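You operate a simulated robot arm through the tools that you are given. There is no shell and no other tool. Be economical: measure what you need, move in short steps, check, and stop when the job is done.

Carry out the task below with a simulated two-armed robot. There is one attempt and no reset: what you move stays moved.

JOB
Pick up the grey tub with one hand, pass it to the other hand and put it on the lower board of the small table. Set down upright: grey tub.

It is judged by the outcome, as a careful person would: the job done as asked, and still so three seconds after it is handed in. It fails if anything else is knocked over, pushed out of place, dropped, spilled or broken.

ROBOT AND FRAMES
Two 7-joint arms with two-finger grippers on one trunk, on a base that drives. Base frame: it is fixed to the floor where the robot stands at the start and does not move with it; the origin is under the middle of the robot, x ahead of it, y to its left, z up; the surface under the hand at the start is at about z = 0.95. Units: m, degrees, N and s.
The left shoulder is at the start at [0.064, 0.216, 1.169], the right one opposite. With the tool pointing down near the work surface each hand reaches from about 0.24 to 0.8 m from the robot's upright axis, wherever it stands, measured 20 degrees to its own side. Places, roughly: lower board of the small table [0.6, 0.3, 0.6]. Payload 3.18 kg a hand.
The TCP of each hand is the grasp point between the finger pads, 0.03 m short of the fingertips. In the tool frame z runs along the fingers and y along their closing line. The gripper opens to 0.144 m. The gripper's body begins 0.103 m behind the TCP.
Orientation is that of the tool frame in the base frame, as a unit quaternion [x, y, z, w]. With the fingers straight down and closing along the base's y, the tool's x points along the base's -x, its y along +y and its z along -z.

CONTROLS
- The arms move only by the tool arm_command. It takes "left_rows", "right_rows" or both (then of equal length, played together; a hand with none holds still); each is a list that holds one entry, the list of rows, each a list of 7 numbers: the shift along the base's x, y, z in cm, then the turn, a rotation vector about the base's x, y, z in degrees, then the finger opening in cm, from 0 to 14.4. In form: [[[dx, dy, dz, rx, ry, rz, hand], ...]]. A call has 1 to 10 rows; each row shifts and turns the commanded pose from where the row before left it. A row lasts 0.2 s, in which the tool goes at most 0.05 m and 8.6 degrees; a call with a longer step from one row to the next is refused whole, and so is a gripper value outside its range. Where a pose cannot be reached the arm comes as near as it can. A force on the tool above 40 N (or 10 N above the force at the start of the call, whichever is more), or a blocked arm, ends the call early, and 0.2 s more pass. The fingers move at their own pace and stop on an object; they squeeze with about 31 N. The grip force told is the motor's: it shows also when the fingers shut on nothing. Time passes only in rows, and 0.2 s behind the last, so rows that do not move let the fingers close. It gives the time, the measured TCP pose, the force on the tool (base axes), the opening and the grip force at its end, in the units of the frame above (readings bear some noise), with the torque about the TCP (base axes, N m) and any sound that the robot's microphone picked up.
- Cameras (640 x 400 px; columns grow to the right, rows downward): "scene" is now at [0.1498, 0.0253, 1.3685]; the picture's right is [0.26, -0.97, 0.00], its down [-0.45, -0.12, -0.88] and it looks along [0.85, 0.23, -0.47] (base axes); focal length 214 px, centre (320, 200). "left" rides on the left gripper at [0.076, -0.016, -0.143] in its tool frame; the picture's right is [0.21, 0.98, 0.00], its down [-0.84, 0.18, -0.51] and it looks along [-0.50, 0.11, 0.86] (tool axes); focal length 218 px, centre (320, 200). "right" rides on the right gripper at [0.076, 0.016, -0.143] in its tool frame; the picture's right is [-0.21, 0.98, 0.00], its down [-0.84, -0.18, -0.51] and it looks along [-0.50, -0.11, 0.86] (tool axes); focal length 218 px, centre (320, 200).
- camera(camera): a new picture of that camera. No time passes.
- raise_lower(by): slides the trunk up (or, below 0, down) by that many m; the arms and the scene camera ride with it, the base frame stays. It gives what a move gives, with no picture.
- steer(legs): drives the robot by 1 to 6 legs, each [ahead, left, turn to the left] in m, m and degrees, along the robot's own axes; the way and the turn of a leg run together, so that a leg with both is an arc; at most 1.5 m and 180 degrees a leg. The arms and the cameras ride along, it lands a little off, and it stops where it bumps. It gives what a move gives.
- head_to(pan, tilt): turns the head with the scene camera to pan (to the left, within 80 degrees either way) and tilt (down, from -29 to 69), counted from straight ahead of the robot. It gives what a move gives.
- pixel_to_xyz(camera, pixels): for up to 12 pixels [column, row] of the newest picture of that camera ("zoom" is the newest enlarged one), the place [x, y, z] in the base frame of the surface seen there, good to about 0.003 m. No time passes.
- inspect(camera, box): a new picture of the part [left, top, right, bottom] of that camera's present view, enlarged. No time passes.
- job_done(): hands the job in; it is judged then, once.

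Work in short steps. Measure before you move; look again where a grasp or a placing could have gone wrong, and mend it. You have 80 turns and 70 pictures in all, those below and enlarged ones among them. Open the grippers and draw the arms clear of the work before you hand the job in, unless the task says otherwise; then end with one line.

The tools are called after "Request:" as name(argument=value, ...) on one line, values as JSON. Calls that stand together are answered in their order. arm_command: Moves the arms, as the interface text tells. Its arguments: {"type":"object","properties":{"left_rows":{"type":"array"},"right_rows":{"type":"array"}},"required":[]} The other tools are called the same way: raise_lower (by) slides the trunk up or down; steer (legs) drives the base; head_to (pan, tilt) turns the head that bears the scene camera; camera (camera) takes a picture; pixel_to_xyz (camera, pixels) gives the place of the surface under pixels of a picture; inspect (camera, box) takes an enlarged picture of a part of a camera's view; job_done () hands the job in.

At the start:

```text
clock: 0.0
left_tool_pos: [0.3885, 0.5727, 1.2085]
left_tool_rot: [-0.017, 0.999, 0.005, -0.046]
left_ft_force: [0.0, -0.4, 0.0]
left_moment: [0.0, -0.04, -0.01]
left_grip_width: 0.1439
left_finger_force: 0.1
right_tool_pos: [0.3403, 0.0376, 1.27]
right_tool_rot: [0.001, 1.0, 0.001, -0.002]
right_ft_force: [0.3, -0.6, -0.3]
right_moment: [0.0, 0.0, 0.0]
right_grip_width: 0.1442
right_finger_force: 0.0
trunk travel left (down, up): [-0.25, 0.119]
robot x, y, heading: [-0.0047, 0.0016, -0.1]
head pan, tilt: [15.1, 28.0]
```

scene: 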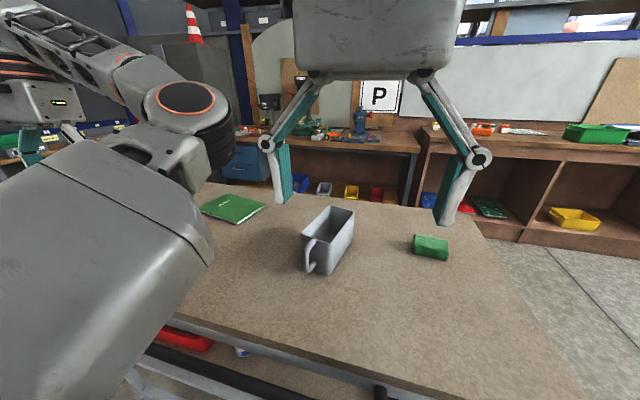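
right: 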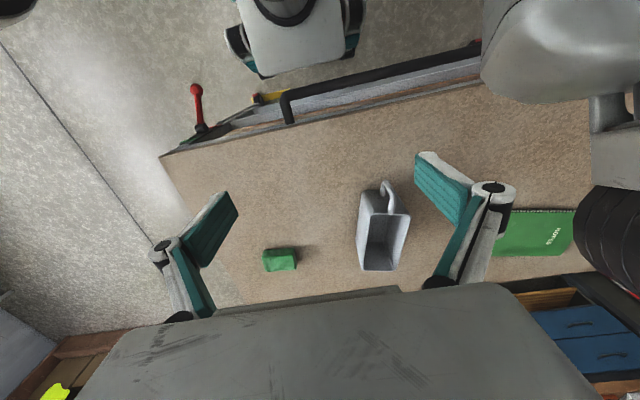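
left: 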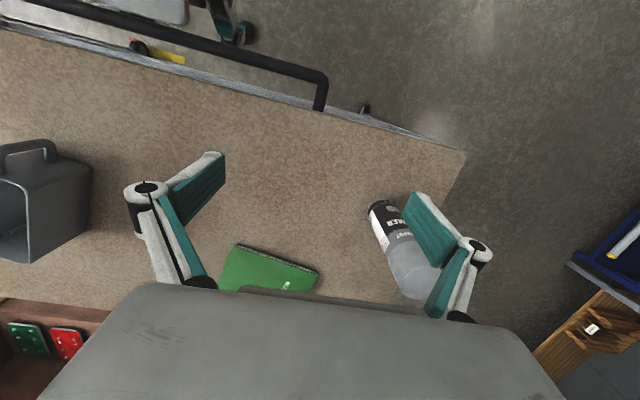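

The scene shows the grey tub with a handle around (328,240). I measure its corners, the table top edges and the lower region.

Request:
pixel_to_xyz(camera="scene", pixels=[[303, 230], [331, 240], [354, 210], [328, 206], [322, 274], [309, 262], [350, 240], [432, 247], [235, 208], [190, 340], [380, 390], [480, 225]])

Request:
pixel_to_xyz(camera="right", pixels=[[359, 192], [409, 214], [363, 270], [397, 270], [385, 190], [280, 260], [290, 110], [165, 155], [390, 290], [384, 245], [480, 85], [300, 60]])

Request:
inspect(camera="scene", box=[260, 180, 400, 290])

Request:
head_to(pan=15, tilt=60)

Request:
camera(camera="scene")

```text
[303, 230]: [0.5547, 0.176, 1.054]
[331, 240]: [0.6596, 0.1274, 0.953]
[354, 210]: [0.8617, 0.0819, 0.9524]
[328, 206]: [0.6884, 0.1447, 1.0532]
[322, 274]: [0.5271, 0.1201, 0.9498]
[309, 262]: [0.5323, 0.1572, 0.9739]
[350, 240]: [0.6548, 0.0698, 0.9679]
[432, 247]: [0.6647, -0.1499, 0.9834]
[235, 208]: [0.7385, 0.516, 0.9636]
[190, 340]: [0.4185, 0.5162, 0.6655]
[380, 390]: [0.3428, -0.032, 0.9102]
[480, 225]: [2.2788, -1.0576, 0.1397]
```

```text
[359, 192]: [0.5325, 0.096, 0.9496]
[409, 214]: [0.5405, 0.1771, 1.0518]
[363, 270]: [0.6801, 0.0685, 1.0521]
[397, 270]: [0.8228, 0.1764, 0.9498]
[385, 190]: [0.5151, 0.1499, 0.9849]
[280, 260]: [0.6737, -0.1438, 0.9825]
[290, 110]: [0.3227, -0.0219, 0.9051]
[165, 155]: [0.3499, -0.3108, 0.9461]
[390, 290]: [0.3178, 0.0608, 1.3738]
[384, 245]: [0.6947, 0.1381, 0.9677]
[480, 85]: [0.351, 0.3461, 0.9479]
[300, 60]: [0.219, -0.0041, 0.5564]
```

```text
3.64 times, centred on (330, 235) of scene
```

zoom: 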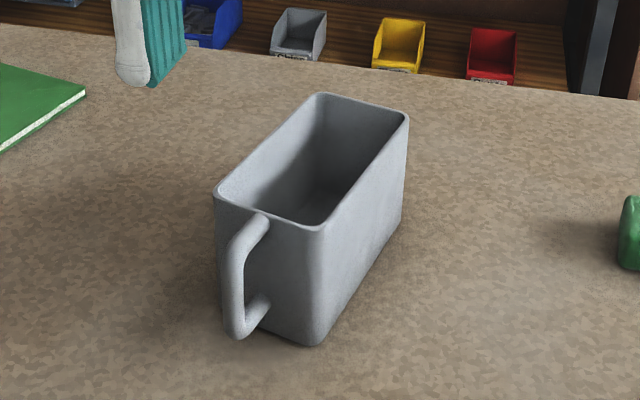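

```text
clock: 1.0
left_tool_pos: [0.3848, 0.5754, 1.2068]
left_tool_rot: [-0.023, 0.999, 0.004, -0.049]
left_ft_force: [1.1, 0.7, 0.1]
left_moment: [-0.03, 0.03, -0.04]
left_grip_width: 0.1438
left_finger_force: 0.0
right_tool_pos: [0.3409, 0.0392, 1.2704]
right_tool_rot: [0.001, 1.0, 0.001, -0.001]
right_ft_force: [0.7, -0.2, 0.1]
right_moment: [0.03, -0.03, -0.01]
right_grip_width: 0.1439
right_finger_force: 0.1
trunk travel left (down, up): [-0.25, 0.119]
robot x, y, heading: [0.0006, 0.0001, 0.1]
head pan, tilt: [15.0, 60.0]
```

```text
65 pictures are left
```

scene: 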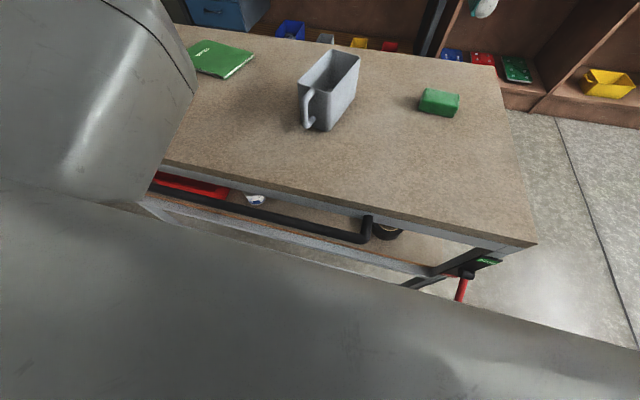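

The tub sits on top of the table. The lower board is visible below the front edge, with a red thing, a blue-white item at (255,200) and a black item at (387,230). I measure these and the bar.

Request:
pixel_to_xyz(camera="scene", pixels=[[205, 187], [255, 200], [387, 231], [310, 208], [340, 218], [370, 235], [300, 220], [300, 235], [420, 236], [425, 262], [175, 175], [530, 243]])

Request:
inspect(camera="scene", box=[140, 150, 540, 300])

```text
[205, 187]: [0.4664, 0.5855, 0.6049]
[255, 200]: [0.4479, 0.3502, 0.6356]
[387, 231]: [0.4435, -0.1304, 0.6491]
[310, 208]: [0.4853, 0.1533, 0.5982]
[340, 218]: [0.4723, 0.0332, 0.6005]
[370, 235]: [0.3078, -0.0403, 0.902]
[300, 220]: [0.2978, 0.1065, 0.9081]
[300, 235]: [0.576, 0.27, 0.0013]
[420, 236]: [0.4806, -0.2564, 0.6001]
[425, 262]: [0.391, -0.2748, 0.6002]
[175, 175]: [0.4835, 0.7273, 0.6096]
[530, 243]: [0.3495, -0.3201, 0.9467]
```

```text
1.60 times, centred on (340, 225) of scene
```

zoom: 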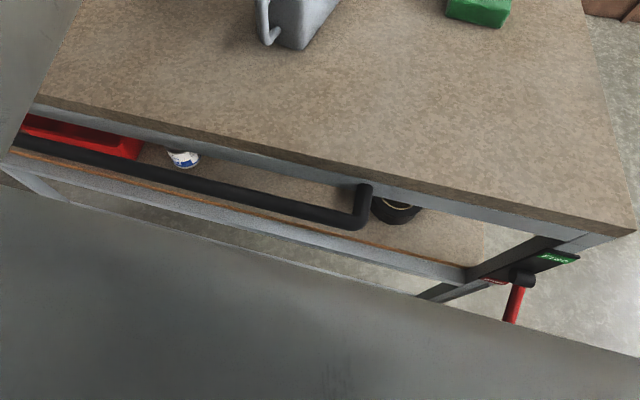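

The tub is 0.078 wide, 0.15 long, yaw about -12°, centre about (0.61,0.122), rim at z=1.053. The right hand goes above the far half, turned -12°.

Request:
arm_command(right_rows=[[[3.8, 0.95, -0.75, 0, 0, -1.5, 14.4], [3.8, 0.95, -0.75, 0, 0, -1.5, 14.4], [3.8, 0.95, -0.75, 0, 0, -1.5, 14.4], [3.8, 0.95, -0.75, 0, 0, -1.5, 14.4], [3.8, 0.95, -0.75, 0, 0, -1.5, 14.4], [3.8, 0.95, -0.75, 0, 0, -1.5, 14.4], [3.8, 0.95, -0.75, 0, 0, -1.5, 14.4], [3.7, 0.95, -0.75, 0, 0, -1.5, 14.4], [0, 0, 0, 0, 0, 0, 14.4]]])

Request:
camera(camera="right")

```text
clock: 2.4
left_tool_pos: [0.3856, 0.5766, 1.205]
left_tool_rot: [-0.023, 0.998, 0.005, -0.05]
left_ft_force: [0.3, 0.7, 0.6]
left_moment: [0.01, 0.0, 0.01]
left_grip_width: 0.1441
left_finger_force: 0.1
right_tool_pos: [0.562, 0.0647, 1.3166]
right_tool_rot: [0.075, 0.985, 0.155, -0.03]
right_ft_force: [0.5, 0.1, 0.4]
right_moment: [0.0, 0.0, -0.01]
right_grip_width: 0.1443
right_finger_force: 0.0
right hand out of reach, approached as far as the arm can: row 6, 7
trunk travel left (down, up): [-0.25, 0.119]
robot x, y, heading: [-0.0001, -0.0018, -0.2]
head pan, tilt: [15.0, 60.0]
stopped in row 7 (right hand): the arm was blocked; the commanded pose is now the measured one
```

```text
63 pictures are left
```

right: 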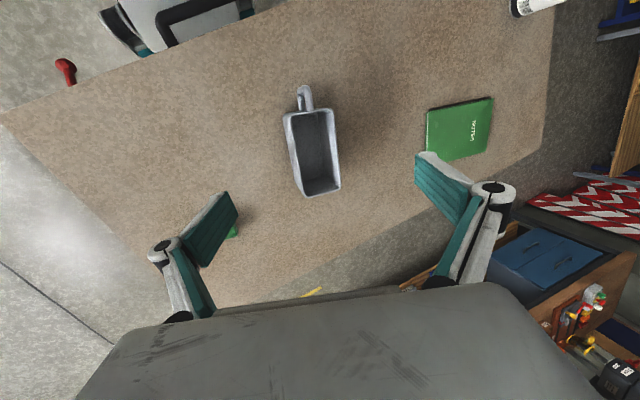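

Out of reach at this height (the hand tilted, TCP at 0.562, z 1.317). I raise the trunk to gain reach, which carries the hand up, clear of everything.

Request:
raise_lower(by=0.11)

```text
clock: 3.8
left_tool_pos: [0.3858, 0.5752, 1.3156]
left_tool_rot: [-0.023, 0.999, 0.003, -0.049]
left_ft_force: [0.7, -0.4, -0.2]
left_moment: [-0.01, 0.0, -0.03]
left_grip_width: 0.144
left_finger_force: 0.1
right_tool_pos: [0.5435, 0.0632, 1.4539]
right_tool_rot: [0.071, 0.984, 0.16, -0.004]
right_ft_force: [-0.6, 0.1, -0.5]
right_moment: [-0.02, -0.02, -0.01]
right_grip_width: 0.144
right_finger_force: 0.2
trunk travel left (down, up): [-0.36, 0.009]
robot x, y, heading: [0.0021, -0.003, -0.2]
head pan, tilt: [15.0, 60.0]
```

The hand is tilted about 18° about base x; I correct that while coming down, then check.

Request:
arm_command(right_rows=[[[1.5, 1, -4, -3.7, 0, -0.8, 14.4], [1.5, 1, -4, -3.7, 0, -0.8, 14.4], [1.5, 1, -4, -3.7, 0, -0.8, 14.4], [1.5, 1, -4, -3.7, 0, -0.8, 14.4], [1.5, 1, -4, -3.7, 0, -0.8, 14.4], [1, 0, -3, 0, 0, 0, 14.4], [0, 0, 0, 0, 0, 0, 14.4]]])

```text
clock: 4.5
left_tool_pos: [0.3868, 0.5753, 1.317]
left_tool_rot: [-0.023, 0.999, 0.003, -0.049]
left_ft_force: [0.3, 0.1, -1.0]
left_moment: [-0.02, -0.04, 0.01]
left_grip_width: 0.144
left_finger_force: 0.1
right_tool_pos: [0.5629, 0.0782, 1.4409]
right_tool_rot: [0.066, 0.975, 0.211, -0.027]
right_ft_force: [-0.9, -0.3, -0.3]
right_moment: [0.03, -0.03, -0.02]
right_grip_width: 0.144
right_finger_force: 0.1
right hand out of reach, approached as far as the arm can: row 3
trunk travel left (down, up): [-0.36, 0.009]
robot x, y, heading: [-0.0007, -0.0008, 0.0]
head pan, tilt: [15.0, 60.0]
stopped in row 3 (right hand): the arm was blocked; the commanded pose is now the measured one
```

The arm is at its limit here. I pull back and down first, then square the hand.

Request:
arm_command(right_rows=[[[-3, -1.5, -3, 0, 0, 0, 14.4], [-3, -1.5, -3, 0, 0, 0, 14.4], [-3, -1.5, -3, 0, 0, 0, 14.4], [-3, -1.5, -3, 0, 0, 0, 14.4], [0, 0, -3, -4, 0, 0, 14.4], [0, 0, -3, -4, 0, 0, 14.4], [0, 0, -3, -4, 0, 0, 14.4], [0, 0, -2, -4, 0, 0, 14.4], [0, 0, 0, -4, 0, 0, 14.4], [0, 0, 0, -4, 0, 0, 14.4]]])

```text
clock: 6.7
left_tool_pos: [0.3845, 0.5765, 1.3154]
left_tool_rot: [-0.023, 0.999, 0.004, -0.049]
left_ft_force: [-0.2, 0.3, 0.1]
left_moment: [-0.05, 0.02, -0.03]
left_grip_width: 0.1437
left_finger_force: 0.0
right_tool_pos: [0.4401, 0.0237, 1.2086]
right_tool_rot: [0.067, 0.998, 0.001, -0.013]
right_ft_force: [0.2, 0.2, 1.1]
right_moment: [-0.05, 0.03, 0.01]
right_grip_width: 0.1439
right_finger_force: 0.0
trunk travel left (down, up): [-0.36, 0.009]
robot x, y, heading: [0.0016, -0.0015, 0.2]
head pan, tilt: [15.0, 60.0]
```

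Square again at (0.440,0.024,1.209). Now I go over the tub's far half at z 1.14.

Request:
arm_command(right_rows=[[[3.4, 1.5, -1.1, 0, 0, -0.7, 14.4], [3.4, 1.5, -1.1, 0, 0, -0.7, 14.4], [3.4, 1.5, -1.1, 0, 0, -0.7, 14.4], [3.4, 1.5, -1.1, 0, 0, -0.7, 14.4], [3.4, 1.5, -1.1, 0, 0, -0.7, 14.4], [3.4, 1.6, -1.1, 0, 0, -0.7, 14.4], [0, 0, 0, 0, 0, 0, 14.4]]])

Request:
camera(camera="scene")

```text
clock: 8.0
left_tool_pos: [0.3866, 0.5765, 1.3158]
left_tool_rot: [-0.022, 0.999, 0.003, -0.049]
left_ft_force: [-0.9, 0.3, -0.8]
left_moment: [-0.01, -0.01, 0.01]
left_grip_width: 0.1439
left_finger_force: 0.0
right_tool_pos: [0.6473, 0.0501, 1.2128]
right_tool_rot: [0.156, 0.98, 0.112, -0.044]
right_ft_force: [-1.0, 0.1, 0.0]
right_moment: [0.03, -0.02, -0.01]
right_grip_width: 0.1441
right_finger_force: 0.0
right hand out of reach, approached as far as the arm can: row 6
trunk travel left (down, up): [-0.36, 0.009]
robot x, y, heading: [-0.0003, -0.0012, -0.1]
head pan, tilt: [15.0, 60.0]
stopped in row 6 (right hand): the arm was blocked; the commanded pose is now the measured one
```

```text
62 pictures are left
```

scene: 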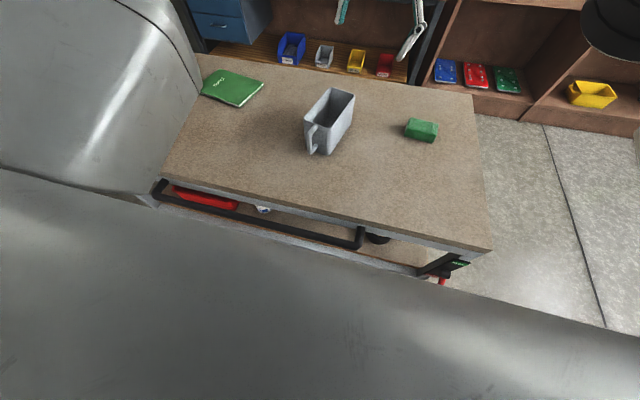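

The right arm reaches badly across the body; the left arm suits this pick better. I draw the right hand back to its own side.

Request:
arm_command(right_rows=[[[-3.5, -2.5, 1, 0, 0, 0, 14.4], [-3.5, -2.5, 1, 0, 0, 0, 14.4], [-3.5, -2.5, 1, 0, 0, 0, 14.4], [-3.5, -3, 1, -2.3, 0, 0, 14.4], [-3.5, -3, 1, -2.3, 0, 0, 14.4], [-3.5, -3, 0, -2.3, 0, 0, 14.4], [-3, -4, 0, -2.3, 0, 0, 14.4], [-2, -4, 0, -2.3, -1.5, 0, 14.4], [0, -4, 0, -2.3, -1.5, 0, 14.4], [0, 0, 0, 0, 0, 0, 14.4]]])

Request:
arm_command(left_rows=[[[1, -4, 0, 0, -1, -1.5, 14.4], [1, -4, -1, 0, -1, -1.5, 14.4], [1, -4, -1, 0, -1, -1.5, 14.4], [1.5, -3.5, -1, 0, -1, -1.5, 14.4], [2, -3.5, -1, 0, -1, -1.5, 14.4], [2, -3.5, -1, 0, -0.6, -1.5, 14.4], [2, -3.5, -1, 0, 0, -1.5, 14.4], [2, -3.5, -1, 0, 0, -1.5, 14.4], [2, -3.5, -1, 0, 0, -1.5, 14.4], [0, 0, 0, 0, 0, 0, 14.4]]])

```text
clock: 10.2
left_tool_pos: [0.3861, 0.5756, 1.3167]
left_tool_rot: [-0.022, 0.999, 0.004, -0.049]
left_ft_force: [-0.7, 0.4, 0.0]
left_moment: [-0.01, 0.01, 0.01]
left_grip_width: 0.1439
left_finger_force: 0.1
right_tool_pos: [0.3858, -0.2292, 1.2638]
right_tool_rot: [0.155, 0.988, -0.006, 0.001]
right_ft_force: [-0.1, 0.9, 0.0]
right_moment: [-0.02, -0.02, -0.05]
right_grip_width: 0.144
right_finger_force: 0.0
trunk travel left (down, up): [-0.36, 0.009]
robot x, y, heading: [-0.0042, 0.0022, -0.2]
head pan, tilt: [15.0, 60.0]
```

```text
clock: 11.0
left_tool_pos: [0.3729, 0.5318, 1.2883]
left_tool_rot: [-0.077, 0.996, -0.03, -0.027]
left_ft_force: [0.4, -0.7, -0.4]
left_moment: [0.04, -0.01, 0.03]
left_grip_width: 0.1437
left_finger_force: 0.1
left hand out of reach, approached as far as the arm can: row 3
right_tool_pos: [0.3867, -0.2322, 1.2626]
right_tool_rot: [0.153, 0.988, -0.005, 0.002]
right_ft_force: [0.1, 0.0, -0.5]
right_moment: [0.06, 0.02, -0.01]
right_grip_width: 0.144
right_finger_force: 0.0
trunk travel left (down, up): [-0.36, 0.009]
robot x, y, heading: [-0.0008, 0.0029, -0.1]
head pan, tilt: [15.0, 60.0]
stopped in row 3 (left hand): the arm was blocked; the commanded pose is now the measured one
```

The left arm is blocked early, odd at this pose. I look at the arm with the head turned left.

Request:
head_to(pan=45, tilt=35)

Request:
camera(camera="scene")

```text
clock: 11.9
left_tool_pos: [0.3743, 0.5326, 1.2875]
left_tool_rot: [-0.077, 0.996, -0.03, -0.026]
left_ft_force: [-0.5, 0.2, -0.6]
left_moment: [0.02, -0.03, 0.01]
left_grip_width: 0.1439
left_finger_force: 0.0
right_tool_pos: [0.3853, -0.2308, 1.2626]
right_tool_rot: [0.152, 0.988, -0.005, 0.002]
right_ft_force: [0.5, -0.6, -0.4]
right_moment: [-0.02, 0.04, 0.01]
right_grip_width: 0.144
right_finger_force: 0.1
trunk travel left (down, up): [-0.36, 0.009]
robot x, y, heading: [-0.0021, -0.003, -0.1]
head pan, tilt: [45.0, 35.0]
```

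```text
61 pictures are left
```

scene: 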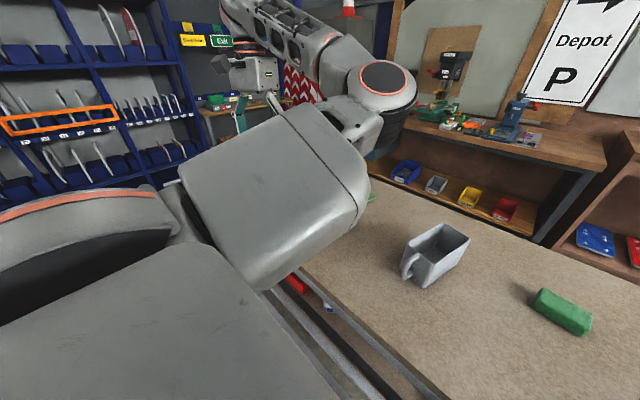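

The left elbow is folded inward near the torso. I extend the hand forward first, then sweep in.

Request:
arm_command(left_rows=[[[4, 0, -1, 0, 0, 0, 14.4], [4, 0, -1, 0, 0, 0, 14.4], [4, 0, -1, 0, 0, 0, 14.4], [4, 0, -1, 0, 0, 0, 14.4], [4, -1, -1, 0, 0, 0, 14.4], [2, -3, -1, 0, 0, -1, 14.4], [0, -4, -1, 0, 0, -2, 14.4], [0, -4, -1, 0, 0, -3, 14.4], [0, -4, 0, 0, 0, -3, 14.4], [0, 0, 0, 0, 0, 0, 14.4]]])

Request:
camera(camera="scene")

```text
clock: 14.1
left_tool_pos: [0.5723, 0.4595, 1.2022]
left_tool_rot: [-0.078, 0.996, -0.039, -0.028]
left_ft_force: [0.5, -0.2, 0.5]
left_moment: [0.02, 0.01, -0.02]
left_grip_width: 0.1439
left_finger_force: 0.1
left hand out of reach, approached as far as the arm can: row 9
right_tool_pos: [0.3867, -0.2294, 1.2621]
right_tool_rot: [0.154, 0.988, -0.006, 0.002]
right_ft_force: [0.7, 0.4, 0.5]
right_moment: [0.01, 0.0, 0.02]
right_grip_width: 0.1437
right_finger_force: 0.0
trunk travel left (down, up): [-0.36, 0.009]
robot x, y, heading: [0.0006, -0.0003, 0.0]
head pan, tilt: [45.0, 35.0]
stopped in row 10 (left hand): the arm was blocked; the commanded pose is now the measured one
```

```text
60 pictures are left
```

scene: 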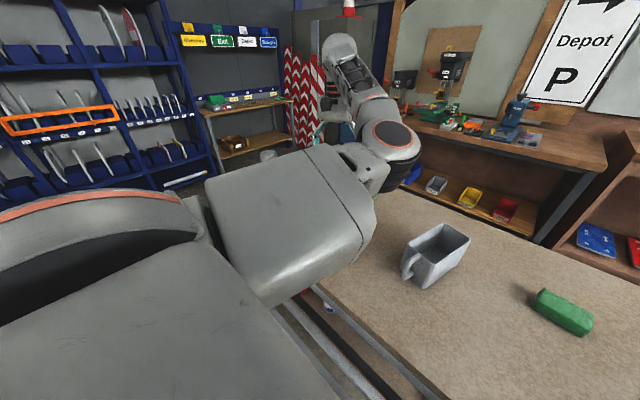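

Yaw seems to be what stalls the left arm (commanded negative yaw isn't followed). The gripper is symmetric, so I test turning the other way while moving inward.

Request:
arm_command(left_rows=[[[0, -1, 0, 0, 0, 8, 14.4], [0, -1, 0, 0, 0, 8, 14.4], [0, -2, 0, 0, 0, 8, 14.4], [0, -3, 0, 0, 0, 8, 14.4], [0, -3, 0, 0, 0, 8, 14.4], [0, -3, 0, 0, 0, 8, 14.4], [0, -3, 0, 0, 0, 8, 14.4], [0, 0, 0, 0, 0, 0, 14.4]]])

Request:
camera(camera="scene")

```text
clock: 15.2
left_tool_pos: [0.5439, 0.4755, 1.197]
left_tool_rot: [-0.391, 0.918, -0.056, -0.019]
left_ft_force: [-0.2, 0.8, 0.8]
left_moment: [0.03, 0.0, -0.01]
left_grip_width: 0.144
left_finger_force: 0.1
left hand out of reach, approached as far as the arm can: row 4, 5
right_tool_pos: [0.3876, -0.2283, 1.2621]
right_tool_rot: [0.152, 0.988, -0.006, 0.002]
right_ft_force: [0.0, 0.8, -0.3]
right_moment: [-0.02, 0.04, 0.02]
right_grip_width: 0.1439
right_finger_force: 0.0
trunk travel left (down, up): [-0.36, 0.009]
robot x, y, heading: [-0.0002, 0.0004, -0.1]
head pan, tilt: [45.0, 35.0]
stopped in row 5 (left hand): the arm was blocked; the commanded pose is now the measured one
```

```text
59 pictures are left
```

scene: 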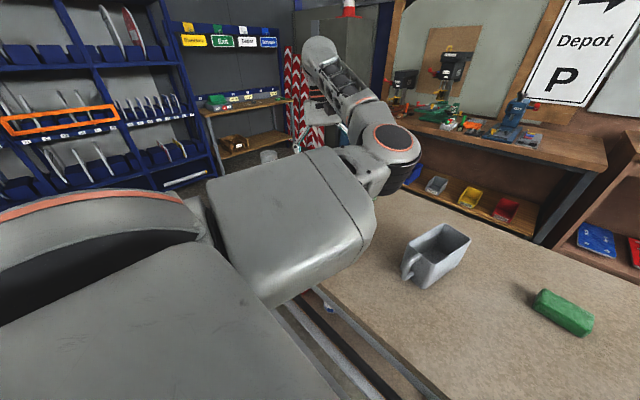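

I measure the left arm's joints in the picture to understand its posture.

Request:
pixel_to_xyz(camera="scene", pixels=[[392, 136], [355, 165], [330, 180], [280, 230], [355, 95], [318, 50], [110, 205], [120, 320], [340, 130]])

Request:
head_to(pan=-30, tilt=35)

Request:
camera(camera="scene")

```text
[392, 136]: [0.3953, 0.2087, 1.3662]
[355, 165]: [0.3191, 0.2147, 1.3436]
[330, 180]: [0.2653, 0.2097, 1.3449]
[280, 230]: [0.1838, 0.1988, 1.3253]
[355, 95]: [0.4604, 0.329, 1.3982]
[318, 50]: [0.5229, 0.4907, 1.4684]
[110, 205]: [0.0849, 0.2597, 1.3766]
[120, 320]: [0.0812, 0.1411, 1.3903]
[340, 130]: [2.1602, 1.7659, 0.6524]
```

```text
clock: 16.6
left_tool_pos: [0.5438, 0.4747, 1.1971]
left_tool_rot: [-0.391, 0.918, -0.058, -0.02]
left_ft_force: [-0.6, -0.5, -0.1]
left_moment: [-0.03, -0.04, -0.01]
left_grip_width: 0.1439
left_finger_force: 0.1
right_tool_pos: [0.3868, -0.2286, 1.2623]
right_tool_rot: [0.153, 0.988, -0.006, 0.001]
right_ft_force: [0.7, 0.3, -0.5]
right_moment: [0.0, 0.03, 0.01]
right_grip_width: 0.1441
right_finger_force: 0.0
trunk travel left (down, up): [-0.36, 0.009]
robot x, y, heading: [0.0006, 0.0012, -0.1]
head pan, tilt: [-30.0, 35.0]
```

```text
58 pictures are left
```

scene: 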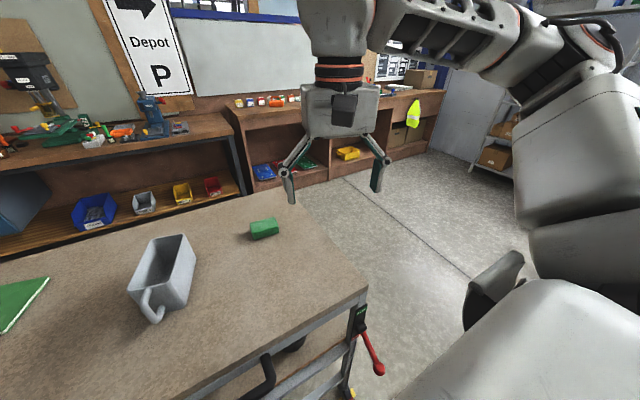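

Posture found: the left elbow sits at (0.39,0.26), so the left hand works best out to its own side. I back up slightly and turn the base right 30° so the tub comes under the left hand; the paths at z≈1.2 are clear.

Request:
steer(legs=[[-0.08, 0, 0], [0, 0, -30]])

Request:
head_to(pan=35, tilt=40)

Request:
camera(camera="scene")

Request:
camera(camera="left")

```text
clock: 19.2
left_tool_pos: [0.6267, 0.1412, 1.1963]
left_tool_rot: [-0.141, 0.988, -0.051, -0.033]
left_ft_force: [-1.1, -0.5, 0.2]
left_moment: [0.0, -0.01, -0.01]
left_grip_width: 0.1439
left_finger_force: 0.0
right_tool_pos: [0.1403, -0.3919, 1.2629]
right_tool_rot: [0.403, 0.915, -0.004, 0.001]
right_ft_force: [-0.5, -0.4, -0.8]
right_moment: [0.03, -0.01, 0.01]
right_grip_width: 0.1441
right_finger_force: 0.1
trunk travel left (down, up): [-0.36, 0.009]
robot x, y, heading: [-0.082, -0.0022, -29.8]
head pan, tilt: [-30.0, 35.0]
```

```text
clock: 20.5
left_tool_pos: [0.6271, 0.1427, 1.1977]
left_tool_rot: [-0.141, 0.988, -0.05, -0.034]
left_ft_force: [0.7, -0.1, -0.2]
left_moment: [-0.03, 0.02, 0.05]
left_grip_width: 0.1439
left_finger_force: 0.1
right_tool_pos: [0.14, -0.3917, 1.2609]
right_tool_rot: [0.403, 0.915, -0.006, 0.001]
right_ft_force: [0.7, -1.0, -0.1]
right_moment: [-0.05, 0.0, -0.02]
right_grip_width: 0.1442
right_finger_force: 0.1
trunk travel left (down, up): [-0.36, 0.009]
robot x, y, heading: [-0.0782, 0.0024, -29.9]
head pan, tilt: [35.0, 40.0]
```

```text
57 pictures are left
```

scene: 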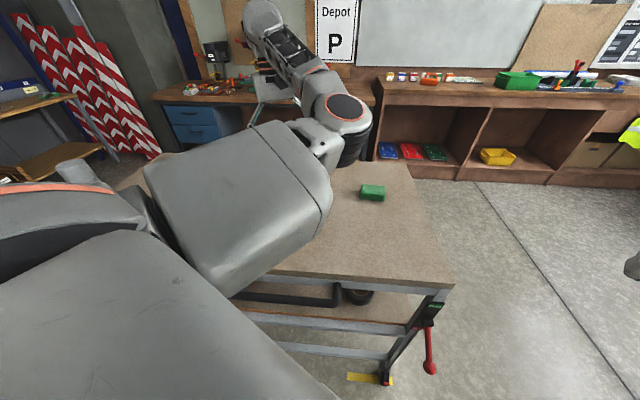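

```text
56 pictures are left
```

left: 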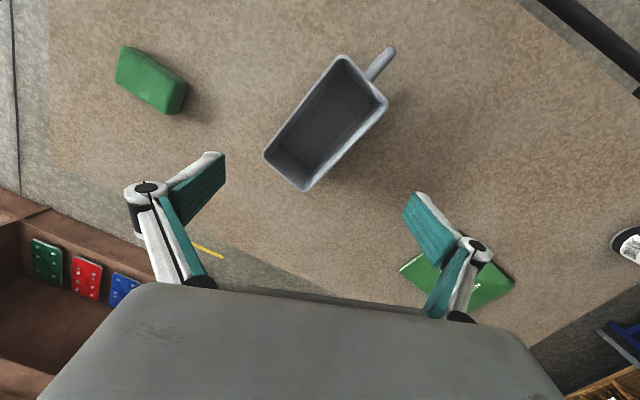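

The left hand is almost over the tub, which shows in the left camera with rim corners (344,57),(388,103),(304,190),(264,155). I measure these and square the hand.

Request:
pixel_to_xyz(camera="left", pixels=[[343, 60], [386, 103], [304, 187], [267, 155], [365, 78], [390, 52], [378, 62]])

Request:
arm_command(left_rows=[[[0.3, -0.5, 0, 1.2, -0.6, -5.6, 14.4], [0.3, -0.5, 0, 1.2, -0.6, -5.6, 14.4], [0.3, -0.5, 0, 1.2, -0.6, -5.6, 14.4], [0.3, -0.6, 0, 1.2, -0.6, -5.6, 14.4], [0.3, -0.6, 0, 1.2, -0.6, -5.6, 14.4], [0, 0, 0, 0, 0, 0, 14.4]]])

Request:
camera(camera="left")

```text
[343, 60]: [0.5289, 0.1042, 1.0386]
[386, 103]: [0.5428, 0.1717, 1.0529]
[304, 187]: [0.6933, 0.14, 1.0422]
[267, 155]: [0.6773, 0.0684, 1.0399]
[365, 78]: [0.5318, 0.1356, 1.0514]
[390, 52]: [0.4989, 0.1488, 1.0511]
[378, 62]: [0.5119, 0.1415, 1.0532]
```

```text
clock: 21.9
left_tool_pos: [0.6441, 0.1276, 1.1922]
left_tool_rot: [0.089, 0.996, 0.002, -0.017]
left_ft_force: [-0.2, 0.5, -1.1]
left_moment: [0.0, 0.04, 0.01]
left_grip_width: 0.144
left_finger_force: 0.1
right_tool_pos: [0.1408, -0.3905, 1.2628]
right_tool_rot: [0.402, 0.915, -0.006, 0.0]
right_ft_force: [0.0, -0.1, -0.4]
right_moment: [0.01, -0.01, 0.01]
right_grip_width: 0.1441
right_finger_force: 0.0
trunk travel left (down, up): [-0.36, 0.009]
robot x, y, heading: [-0.0817, 0.0004, -30.0]
head pan, tilt: [35.0, 40.0]
```

```text
55 pictures are left
```

left: 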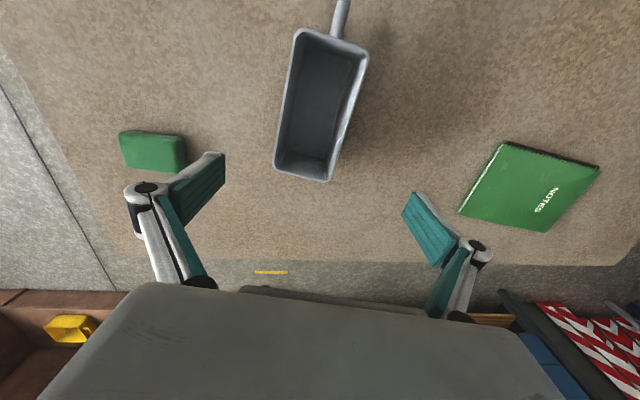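

The tub centre is (0.611,0.121), yaw -12.8°. Small correction in y and yaw, then lower the trunk 0.11.

Request:
arm_command(left_rows=[[[0.1, -0.7, 0, 0, -1, -1.3, 14.4], [0, -0.7, 0, 0, -1, -1.3, 14.4], [0, 0, 0, 0, 0, 0, 14.4]]])

Request:
raise_lower(by=-0.1)

Request:
camera(camera="left")

```text
clock: 22.9
left_tool_pos: [0.6471, 0.1293, 1.1933]
left_tool_rot: [0.096, 0.995, 0.0, 0.0]
left_ft_force: [-0.7, 0.1, 1.1]
left_moment: [-0.02, -0.03, 0.01]
left_grip_width: 0.1439
left_finger_force: 0.0
right_tool_pos: [0.1405, -0.3917, 1.2628]
right_tool_rot: [0.402, 0.916, -0.006, 0.001]
right_ft_force: [-0.1, -0.6, -0.5]
right_moment: [-0.01, 0.01, 0.0]
right_grip_width: 0.1439
right_finger_force: 0.0
trunk travel left (down, up): [-0.36, 0.009]
robot x, y, heading: [-0.0804, -0.0007, -29.8]
head pan, tilt: [35.0, 40.0]
stopped in row 3 (left hand): the arm was blocked; the commanded pose is now the measured one
```

```text
clock: 24.3
left_tool_pos: [0.6484, 0.136, 1.0952]
left_tool_rot: [0.093, 0.996, 0.005, 0.003]
left_ft_force: [0.5, -0.1, -0.2]
left_moment: [-0.05, -0.05, -0.02]
left_grip_width: 0.1439
left_finger_force: 0.1
right_tool_pos: [0.1402, -0.3915, 1.1629]
right_tool_rot: [0.402, 0.916, -0.006, 0.002]
right_ft_force: [-0.1, -0.2, 0.1]
right_moment: [-0.01, -0.03, -0.02]
right_grip_width: 0.1441
right_finger_force: 0.1
trunk travel left (down, up): [-0.26, 0.109]
robot x, y, heading: [-0.0811, 0.0028, -29.6]
head pan, tilt: [35.0, 40.0]
```

```text
54 pictures are left
```

left: 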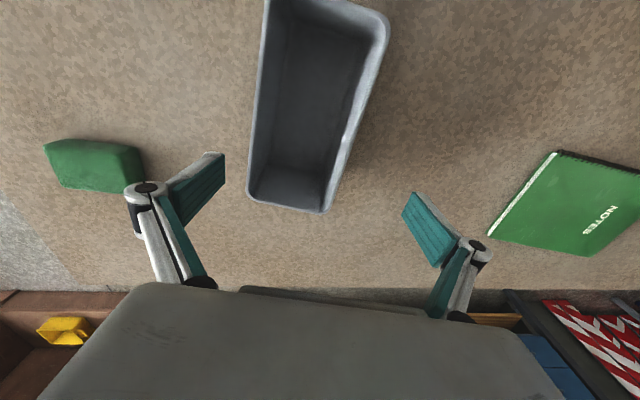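

The left arm is at its inward limit, 2 cm off in y. A 2° base turn to the right fixes both y and yaw (tips at 1.065 are still above the rim).

Request:
steer(legs=[[0, 0, -2.2]])

Request:
camera(camera="left")

```text
clock: 25.1
left_tool_pos: [0.6548, 0.1069, 1.0943]
left_tool_rot: [0.112, 0.994, 0.003, 0.002]
left_ft_force: [-0.4, 0.8, 0.3]
left_moment: [0.01, 0.01, -0.02]
left_grip_width: 0.144
left_finger_force: 0.1
right_tool_pos: [0.1253, -0.3993, 1.1628]
right_tool_rot: [0.419, 0.908, -0.006, 0.0]
right_ft_force: [-0.6, -0.4, -0.1]
right_moment: [0.02, -0.02, -0.03]
right_grip_width: 0.144
right_finger_force: 0.0
trunk travel left (down, up): [-0.26, 0.109]
robot x, y, heading: [-0.0812, -0.0018, -32.3]
head pan, tilt: [35.0, 40.0]
```

```text
53 pictures are left
```

left: 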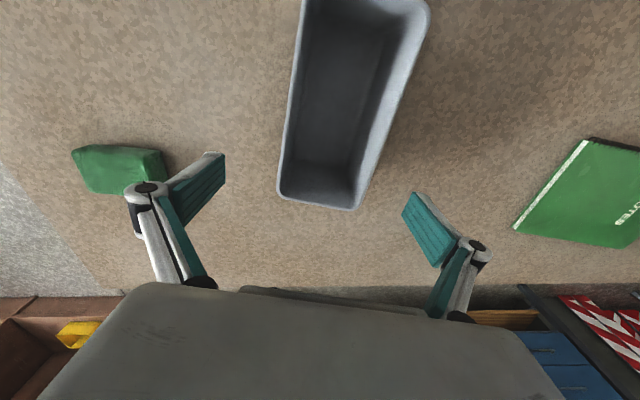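

Well centred now: the tub axis at x=0.655 is y≈0.111 and the hand is at 0.107. I lower the trunk so the TCP reaches z≈1.03, then close.

Request:
raise_lower(by=-0.067)

Request:
arm_command(left_rows=[[[0, 0, 0, 0, 0, 0, 9], [0, 0, 0, 0, 0, 0, 7], [0, 0, 0, 0, 0, 0, 5], [0, 0, 0, 0, 0, 0, 5], [0, 0, 0, 0, 0, 0, 5]]])

Request:
camera(camera="left")

```text
clock: 26.1
left_tool_pos: [0.6568, 0.13, 1.0333]
left_tool_rot: [0.092, 0.996, 0.019, 0.008]
left_ft_force: [-0.3, 0.4, -0.6]
left_moment: [-0.06, -0.03, 0.02]
left_grip_width: 0.144
left_finger_force: 0.2
right_tool_pos: [0.1237, -0.3977, 1.0984]
right_tool_rot: [0.419, 0.908, -0.006, 0.001]
right_ft_force: [0.0, 0.0, 1.0]
right_moment: [-0.04, -0.02, 0.0]
right_grip_width: 0.1441
right_finger_force: 0.0
trunk travel left (down, up): [-0.193, 0.176]
robot x, y, heading: [-0.0802, 0.0003, -32.0]
head pan, tilt: [35.0, 40.0]
```

```text
clock: 27.3
left_tool_pos: [0.6569, 0.1283, 1.0306]
left_tool_rot: [0.09, 0.996, 0.012, 0.005]
left_ft_force: [1.0, 0.9, 4.5]
left_moment: [0.07, -0.3, 0.12]
left_grip_width: 0.0853
left_finger_force: 31.6
right_tool_pos: [0.1257, -0.3983, 1.0959]
right_tool_rot: [0.419, 0.908, -0.006, 0.001]
right_ft_force: [0.8, 0.7, 0.1]
right_moment: [-0.02, 0.01, 0.0]
right_grip_width: 0.1438
right_finger_force: 0.1
trunk travel left (down, up): [-0.193, 0.176]
robot x, y, heading: [-0.0795, 0.0004, -32.2]
head pan, tilt: [35.0, 40.0]
```

```text
52 pictures are left
```

left: 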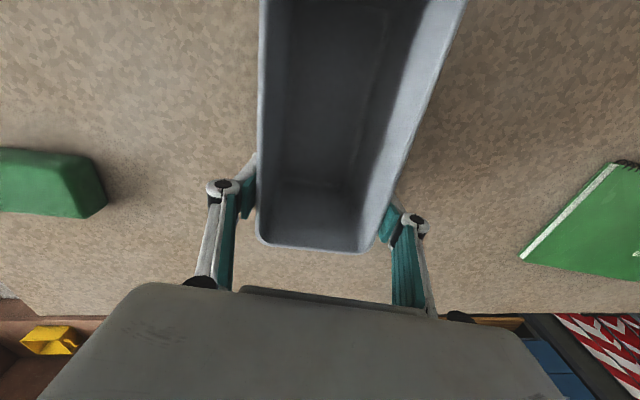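

Gripped (opening 0.085, 31.6 N). I lift with the trunk.

Request:
raise_lower(by=0.08)

Request:
camera(camera="left")

```text
clock: 28.5
left_tool_pos: [0.6545, 0.1041, 1.1056]
left_tool_rot: [0.111, 0.994, 0.005, 0.001]
left_ft_force: [-0.5, 0.3, -1.8]
left_moment: [0.02, -0.06, -0.01]
left_grip_width: 0.0852
left_finger_force: 30.8
right_tool_pos: [0.1264, -0.3996, 1.1733]
right_tool_rot: [0.419, 0.908, -0.006, -0.001]
right_ft_force: [0.7, -0.3, 0.3]
right_moment: [-0.01, 0.03, 0.01]
right_grip_width: 0.1441
right_finger_force: 0.1
trunk travel left (down, up): [-0.273, 0.096]
robot x, y, heading: [-0.0794, -0.0008, -32.0]
head pan, tilt: [35.0, 40.0]
```

```text
51 pictures are left
```

left: 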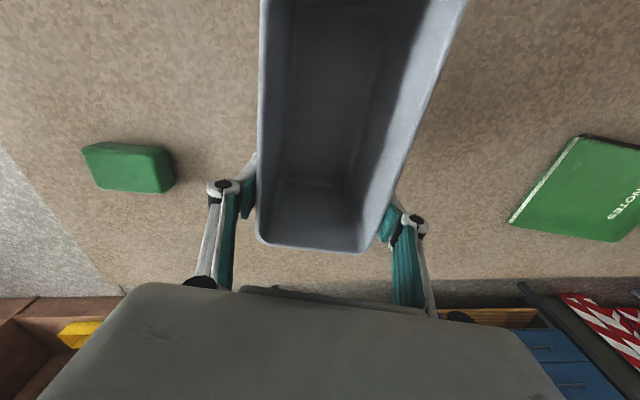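

The tub is lifted level (about 2 N). For the pass I turn the tub so its handle end faces the right hand, clear in front of the left elbow: yaw +70° while easing outward a bit.

Request:
arm_command(left_rows=[[[0.3, 0.4, 0.5, 0, 0, 7.8, 5], [0.3, 0.4, 0.5, 0, 0, 7.8, 5], [0.3, 0.4, 0.5, 0, 0, 7.8, 5], [0.3, 0.4, 0.5, 0, 0, 7.8, 5], [0.3, 0.4, 0, 0, 0, 7.8, 5], [0.3, 0.4, 0, 0, 0, 7.8, 5], [0.3, 0.4, 0, 0, 0, 7.8, 5], [0, 0.4, 0, 0, 0, 7.8, 5], [0, 0, 0, 0, 0, 7.8, 5], [0, 0, 0, 0, 0, 0, 5]]])

Request:
head_to(pan=20, tilt=30)

Request:
camera(camera="scene")

```text
clock: 30.7
left_tool_pos: [0.6754, 0.139, 1.1272]
left_tool_rot: [-0.482, 0.876, 0.003, 0.001]
left_ft_force: [-0.7, -0.3, -1.4]
left_moment: [0.06, -0.06, -0.04]
left_grip_width: 0.085
left_finger_force: 31.1
right_tool_pos: [0.1263, -0.3981, 1.1753]
right_tool_rot: [0.42, 0.908, -0.006, -0.001]
right_ft_force: [0.1, -0.3, -0.6]
right_moment: [0.0, 0.0, -0.01]
right_grip_width: 0.1441
right_finger_force: 0.0
trunk travel left (down, up): [-0.273, 0.096]
robot x, y, heading: [-0.08, 0.0004, -31.7]
head pan, tilt: [35.0, 40.0]
```

```text
clock: 31.5
left_tool_pos: [0.6754, 0.1381, 1.1269]
left_tool_rot: [-0.481, 0.877, 0.003, 0.001]
left_ft_force: [0.3, 0.0, -1.4]
left_moment: [0.08, -0.02, -0.01]
left_grip_width: 0.0845
left_finger_force: 31.3
right_tool_pos: [0.1259, -0.3982, 1.1758]
right_tool_rot: [0.42, 0.908, -0.006, -0.001]
right_ft_force: [-0.6, -1.1, 0.1]
right_moment: [0.01, 0.01, 0.0]
right_grip_width: 0.1441
right_finger_force: 0.0
trunk travel left (down, up): [-0.273, 0.096]
robot x, y, heading: [-0.0819, 0.0046, -32.0]
head pan, tilt: [20.0, 30.0]
```

```text
50 pictures are left
```

scene: 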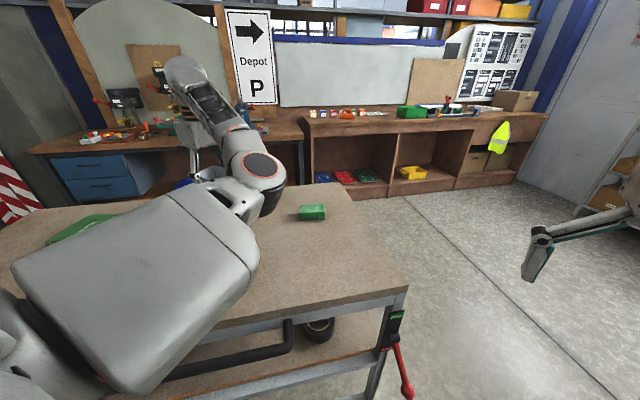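

The left hand holds the tub at world yaw ≈57°. Now I pitch the right hand up 65° (tool pointing forward, 25° down) while moving it forward into free space.

Request:
arm_command(right_rows=[[[1.9, -1.2, 0, -5.5, -4.67, 0, 14.4], [1.9, -1.2, 0, -5.5, -4.67, 0, 14.4], [1.9, -1.2, 0, -5.5, -4.67, 0, 14.4], [1.9, -1.2, 0, -5.5, -4.67, 0, 14.4], [1.9, -1.2, 0, -5.5, -4.67, 0, 14.4], [1.9, -1.2, 0, -5.5, -4.67, 0, 14.4], [1.9, -1.2, 0, -5.5, -4.67, 0, 14.4], [1.9, -1.2, 0, -5.5, -4.67, 0, 14.4], [1.9, -1.2, 0, -5.5, -4.67, 0, 14.4], [0, 0, 0, 0, 0, 0, 14.4]]])

Request:
pixel_to_xyz(camera="scene", pixels=[[262, 165], [240, 205], [275, 205], [235, 265], [205, 310], [255, 240], [245, 175], [190, 85]])

Request:
camera(camera="right")

```text
clock: 33.7
left_tool_pos: [0.6756, 0.1388, 1.1282]
left_tool_rot: [-0.481, 0.877, 0.003, 0.001]
left_ft_force: [0.8, -0.1, -1.6]
left_moment: [0.08, -0.05, -0.01]
left_grip_width: 0.0849
left_finger_force: 31.0
right_tool_pos: [0.2963, -0.5067, 1.176]
right_tool_rot: [0.356, 0.763, -0.231, 0.488]
right_ft_force: [-0.1, 0.1, -0.1]
right_moment: [-0.01, -0.01, 0.03]
right_grip_width: 0.1442
right_finger_force: 0.0
trunk travel left (down, up): [-0.273, 0.096]
robot x, y, heading: [-0.0803, 0.0014, -32.0]
head pan, tilt: [20.0, 30.0]
```

```text
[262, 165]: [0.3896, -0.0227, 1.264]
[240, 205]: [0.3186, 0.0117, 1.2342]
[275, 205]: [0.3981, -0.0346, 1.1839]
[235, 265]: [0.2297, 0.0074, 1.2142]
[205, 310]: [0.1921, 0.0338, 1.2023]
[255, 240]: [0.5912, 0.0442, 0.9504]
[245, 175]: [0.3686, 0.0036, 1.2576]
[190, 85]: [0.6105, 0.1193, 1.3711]
```

```text
49 pictures are left
```

right: 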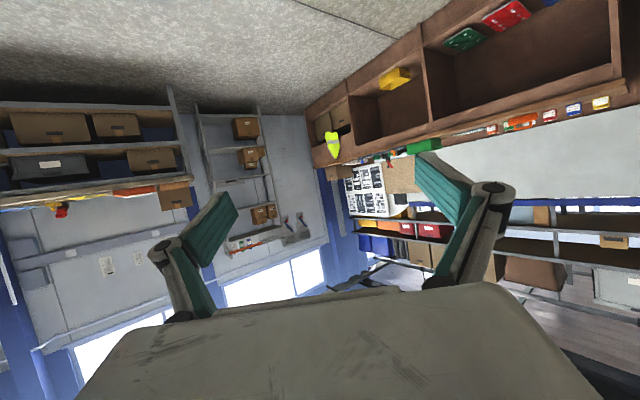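

Right wrist pose works. To pass the tub lower, under the left elbow and away from the table, I first drive back 0.5 m along world -x, watching for bumps.

Request:
steer(legs=[[-0.22, -0.135, 0], [-0.22, -0.135, 0]])

Request:
head_to(pan=32, tilt=30)

Request:
camera(camera="scene")

```text
clock: 37.0
left_tool_pos: [0.1585, 0.1447, 1.127]
left_tool_rot: [-0.48, 0.877, 0.003, -0.001]
left_ft_force: [-0.2, -0.3, -1.2]
left_moment: [0.08, -0.06, 0.01]
left_grip_width: 0.0846
left_finger_force: 31.2
right_tool_pos: [-0.2226, -0.5017, 1.1754]
right_tool_rot: [0.357, 0.763, -0.231, 0.486]
right_ft_force: [0.4, -0.4, 0.1]
right_moment: [0.01, 0.01, -0.01]
right_grip_width: 0.1438
right_finger_force: 0.1
trunk travel left (down, up): [-0.273, 0.096]
robot x, y, heading: [-0.5976, 0.0079, -32.3]
head pan, tilt: [20.0, 30.0]
```

```text
clock: 37.7
left_tool_pos: [0.1593, 0.1442, 1.1275]
left_tool_rot: [-0.479, 0.878, 0.004, 0.001]
left_ft_force: [-0.7, -0.1, -1.7]
left_moment: [0.07, -0.03, -0.01]
left_grip_width: 0.0847
left_finger_force: 30.9
right_tool_pos: [-0.2231, -0.4997, 1.1764]
right_tool_rot: [0.357, 0.763, -0.231, 0.487]
right_ft_force: [-0.2, -0.3, 0.1]
right_moment: [-0.01, -0.01, 0.03]
right_grip_width: 0.1441
right_finger_force: 0.1
trunk travel left (down, up): [-0.273, 0.096]
robot x, y, heading: [-0.5966, 0.0084, -31.9]
head pan, tilt: [32.0, 30.0]
```

```text
48 pictures are left
```

scene: 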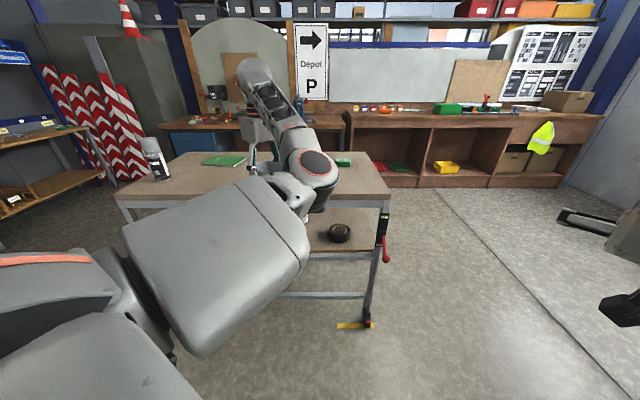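

Clear space. Now I lower the left hand with the tub by 0.22 m.

Request:
arm_command(left_rows=[[[0, 0, -3, 0, 0, 0, 5], [0, 0, -3, 0, 0, 0, 5], [0, 0, -3, 0, 0, 0, 5], [0, 0, -3, 0, 0, 0, 5], [0, 0, -3, 0, 0, 0, 5], [0, 0, -3, 0, 0, 0, 5], [0, 0, -3, 0, 0, 0, 5], [0, 0, -1, 0, 0, 0, 5], [0, 0, 0, 0, 0, 0, 5]]])

Request:
camera(camera="scene")

```text
clock: 39.7
left_tool_pos: [0.1586, 0.1657, 0.9007]
left_tool_rot: [-0.513, 0.857, -0.027, -0.029]
left_ft_force: [-0.7, -0.2, -1.5]
left_moment: [0.09, -0.06, -0.01]
left_grip_width: 0.0846
left_finger_force: 30.9
right_tool_pos: [-0.2224, -0.5005, 1.1758]
right_tool_rot: [0.357, 0.763, -0.231, 0.487]
right_ft_force: [0.4, -0.2, 0.2]
right_moment: [-0.02, -0.03, -0.02]
right_grip_width: 0.1442
right_finger_force: 0.0
trunk travel left (down, up): [-0.273, 0.096]
robot x, y, heading: [-0.5968, 0.004, -32.3]
head pan, tilt: [32.0, 30.0]
```

```text
47 pictures are left
```

scene: 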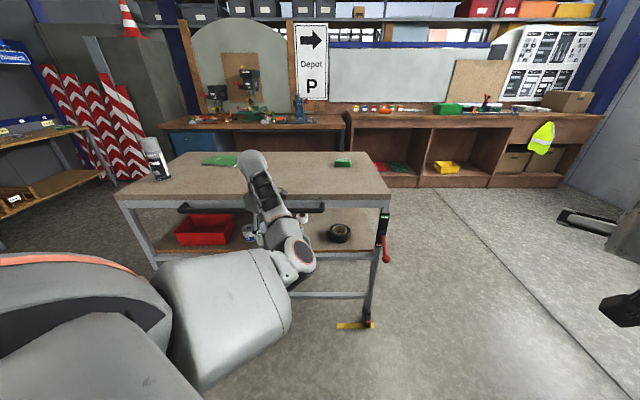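

The whole arm swung down. I measure where the elbow and forearm are now.

Request:
pixel_to_xyz(camera="scene", pixels=[[303, 252], [312, 240], [280, 265], [270, 330], [285, 300], [255, 165], [265, 200], [300, 217], [340, 232], [248, 232], [205, 230]])

Request:
inspect(camera="scene", box=[160, 140, 400, 290])

Request:
camera(camera="left")

```text
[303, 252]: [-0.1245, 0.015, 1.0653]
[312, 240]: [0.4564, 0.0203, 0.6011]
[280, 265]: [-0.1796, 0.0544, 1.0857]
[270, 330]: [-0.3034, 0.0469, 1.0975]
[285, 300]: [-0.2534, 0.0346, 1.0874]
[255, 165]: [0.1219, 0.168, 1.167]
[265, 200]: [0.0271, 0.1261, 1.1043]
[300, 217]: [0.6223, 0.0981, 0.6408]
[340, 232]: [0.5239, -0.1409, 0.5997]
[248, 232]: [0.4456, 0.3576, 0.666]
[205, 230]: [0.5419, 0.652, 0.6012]
```

```text
2.67 times, centred on (280, 215) of scene
```

zoom: 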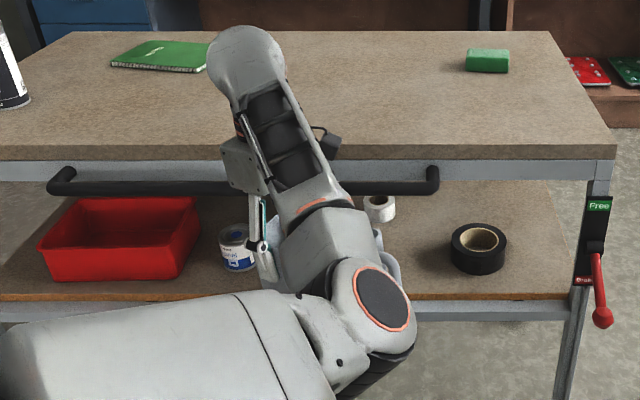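

```text
45 pictures are left
```

left: 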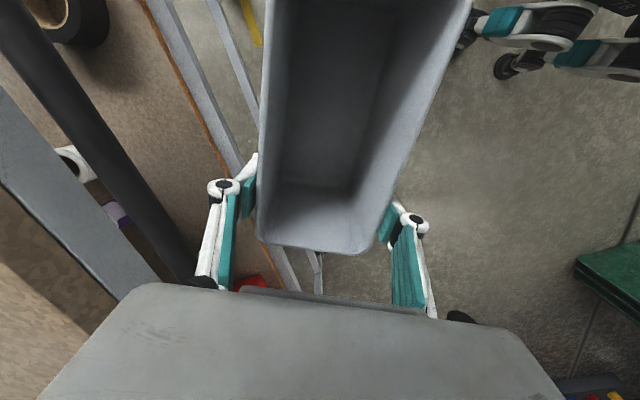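

Board layout: red tray left, can at (0.45,0.36), roll at (0.62,0.10), black tape at (0.45..0.52,-0.14); free spot around (0.50,0.20). The right wrist needs the tub nearer, so I try moving the left hand towards the right arm.

Request:
arm_command(left_rows=[[[-1, -1.6, 0, 0, 0, 0, 5], [-1, -1.6, 0, 0, 0, 0, 5], [-1, -1.6, 0, 0, 0, 0, 5], [-1.5, -1.6, 0, 0, 0, 0, 5], [-1.5, -1.6, 0, 0, 0, 0, 5], [-1.5, -1.6, 0, 0, 0, 0, 5], [0, 0, 0, 0, 0, 0, 5]]])

Request:
camera(camera="scene")

```text
clock: 40.5
left_tool_pos: [0.1492, 0.2009, 0.9194]
left_tool_rot: [-0.567, 0.824, -0.013, 0.001]
left_ft_force: [-0.2, 0.2, -2.6]
left_moment: [0.05, -0.04, -0.01]
left_grip_width: 0.0845
left_finger_force: 31.2
right_tool_pos: [-0.2225, -0.5003, 1.1765]
right_tool_rot: [0.356, 0.763, -0.231, 0.488]
right_ft_force: [0.0, 0.8, -0.5]
right_moment: [0.0, -0.01, -0.04]
right_grip_width: 0.1442
right_finger_force: 0.0
trunk travel left (down, up): [-0.273, 0.096]
robot x, y, heading: [-0.5977, 0.0081, -32.3]
head pan, tilt: [32.0, 30.0]
stopped in row 4 (left hand): the arm was blocked; the commanded pose is now the measured one
```

```text
44 pictures are left
```

scene: 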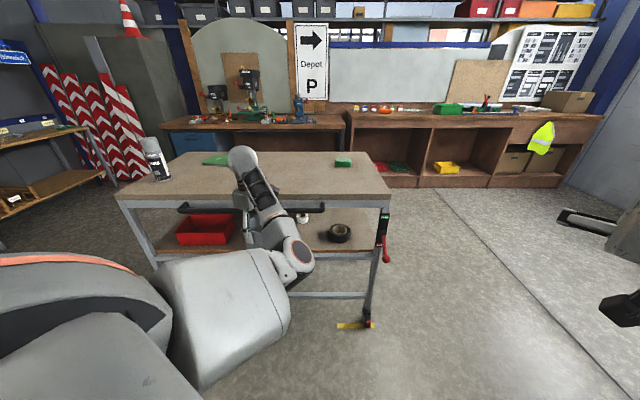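

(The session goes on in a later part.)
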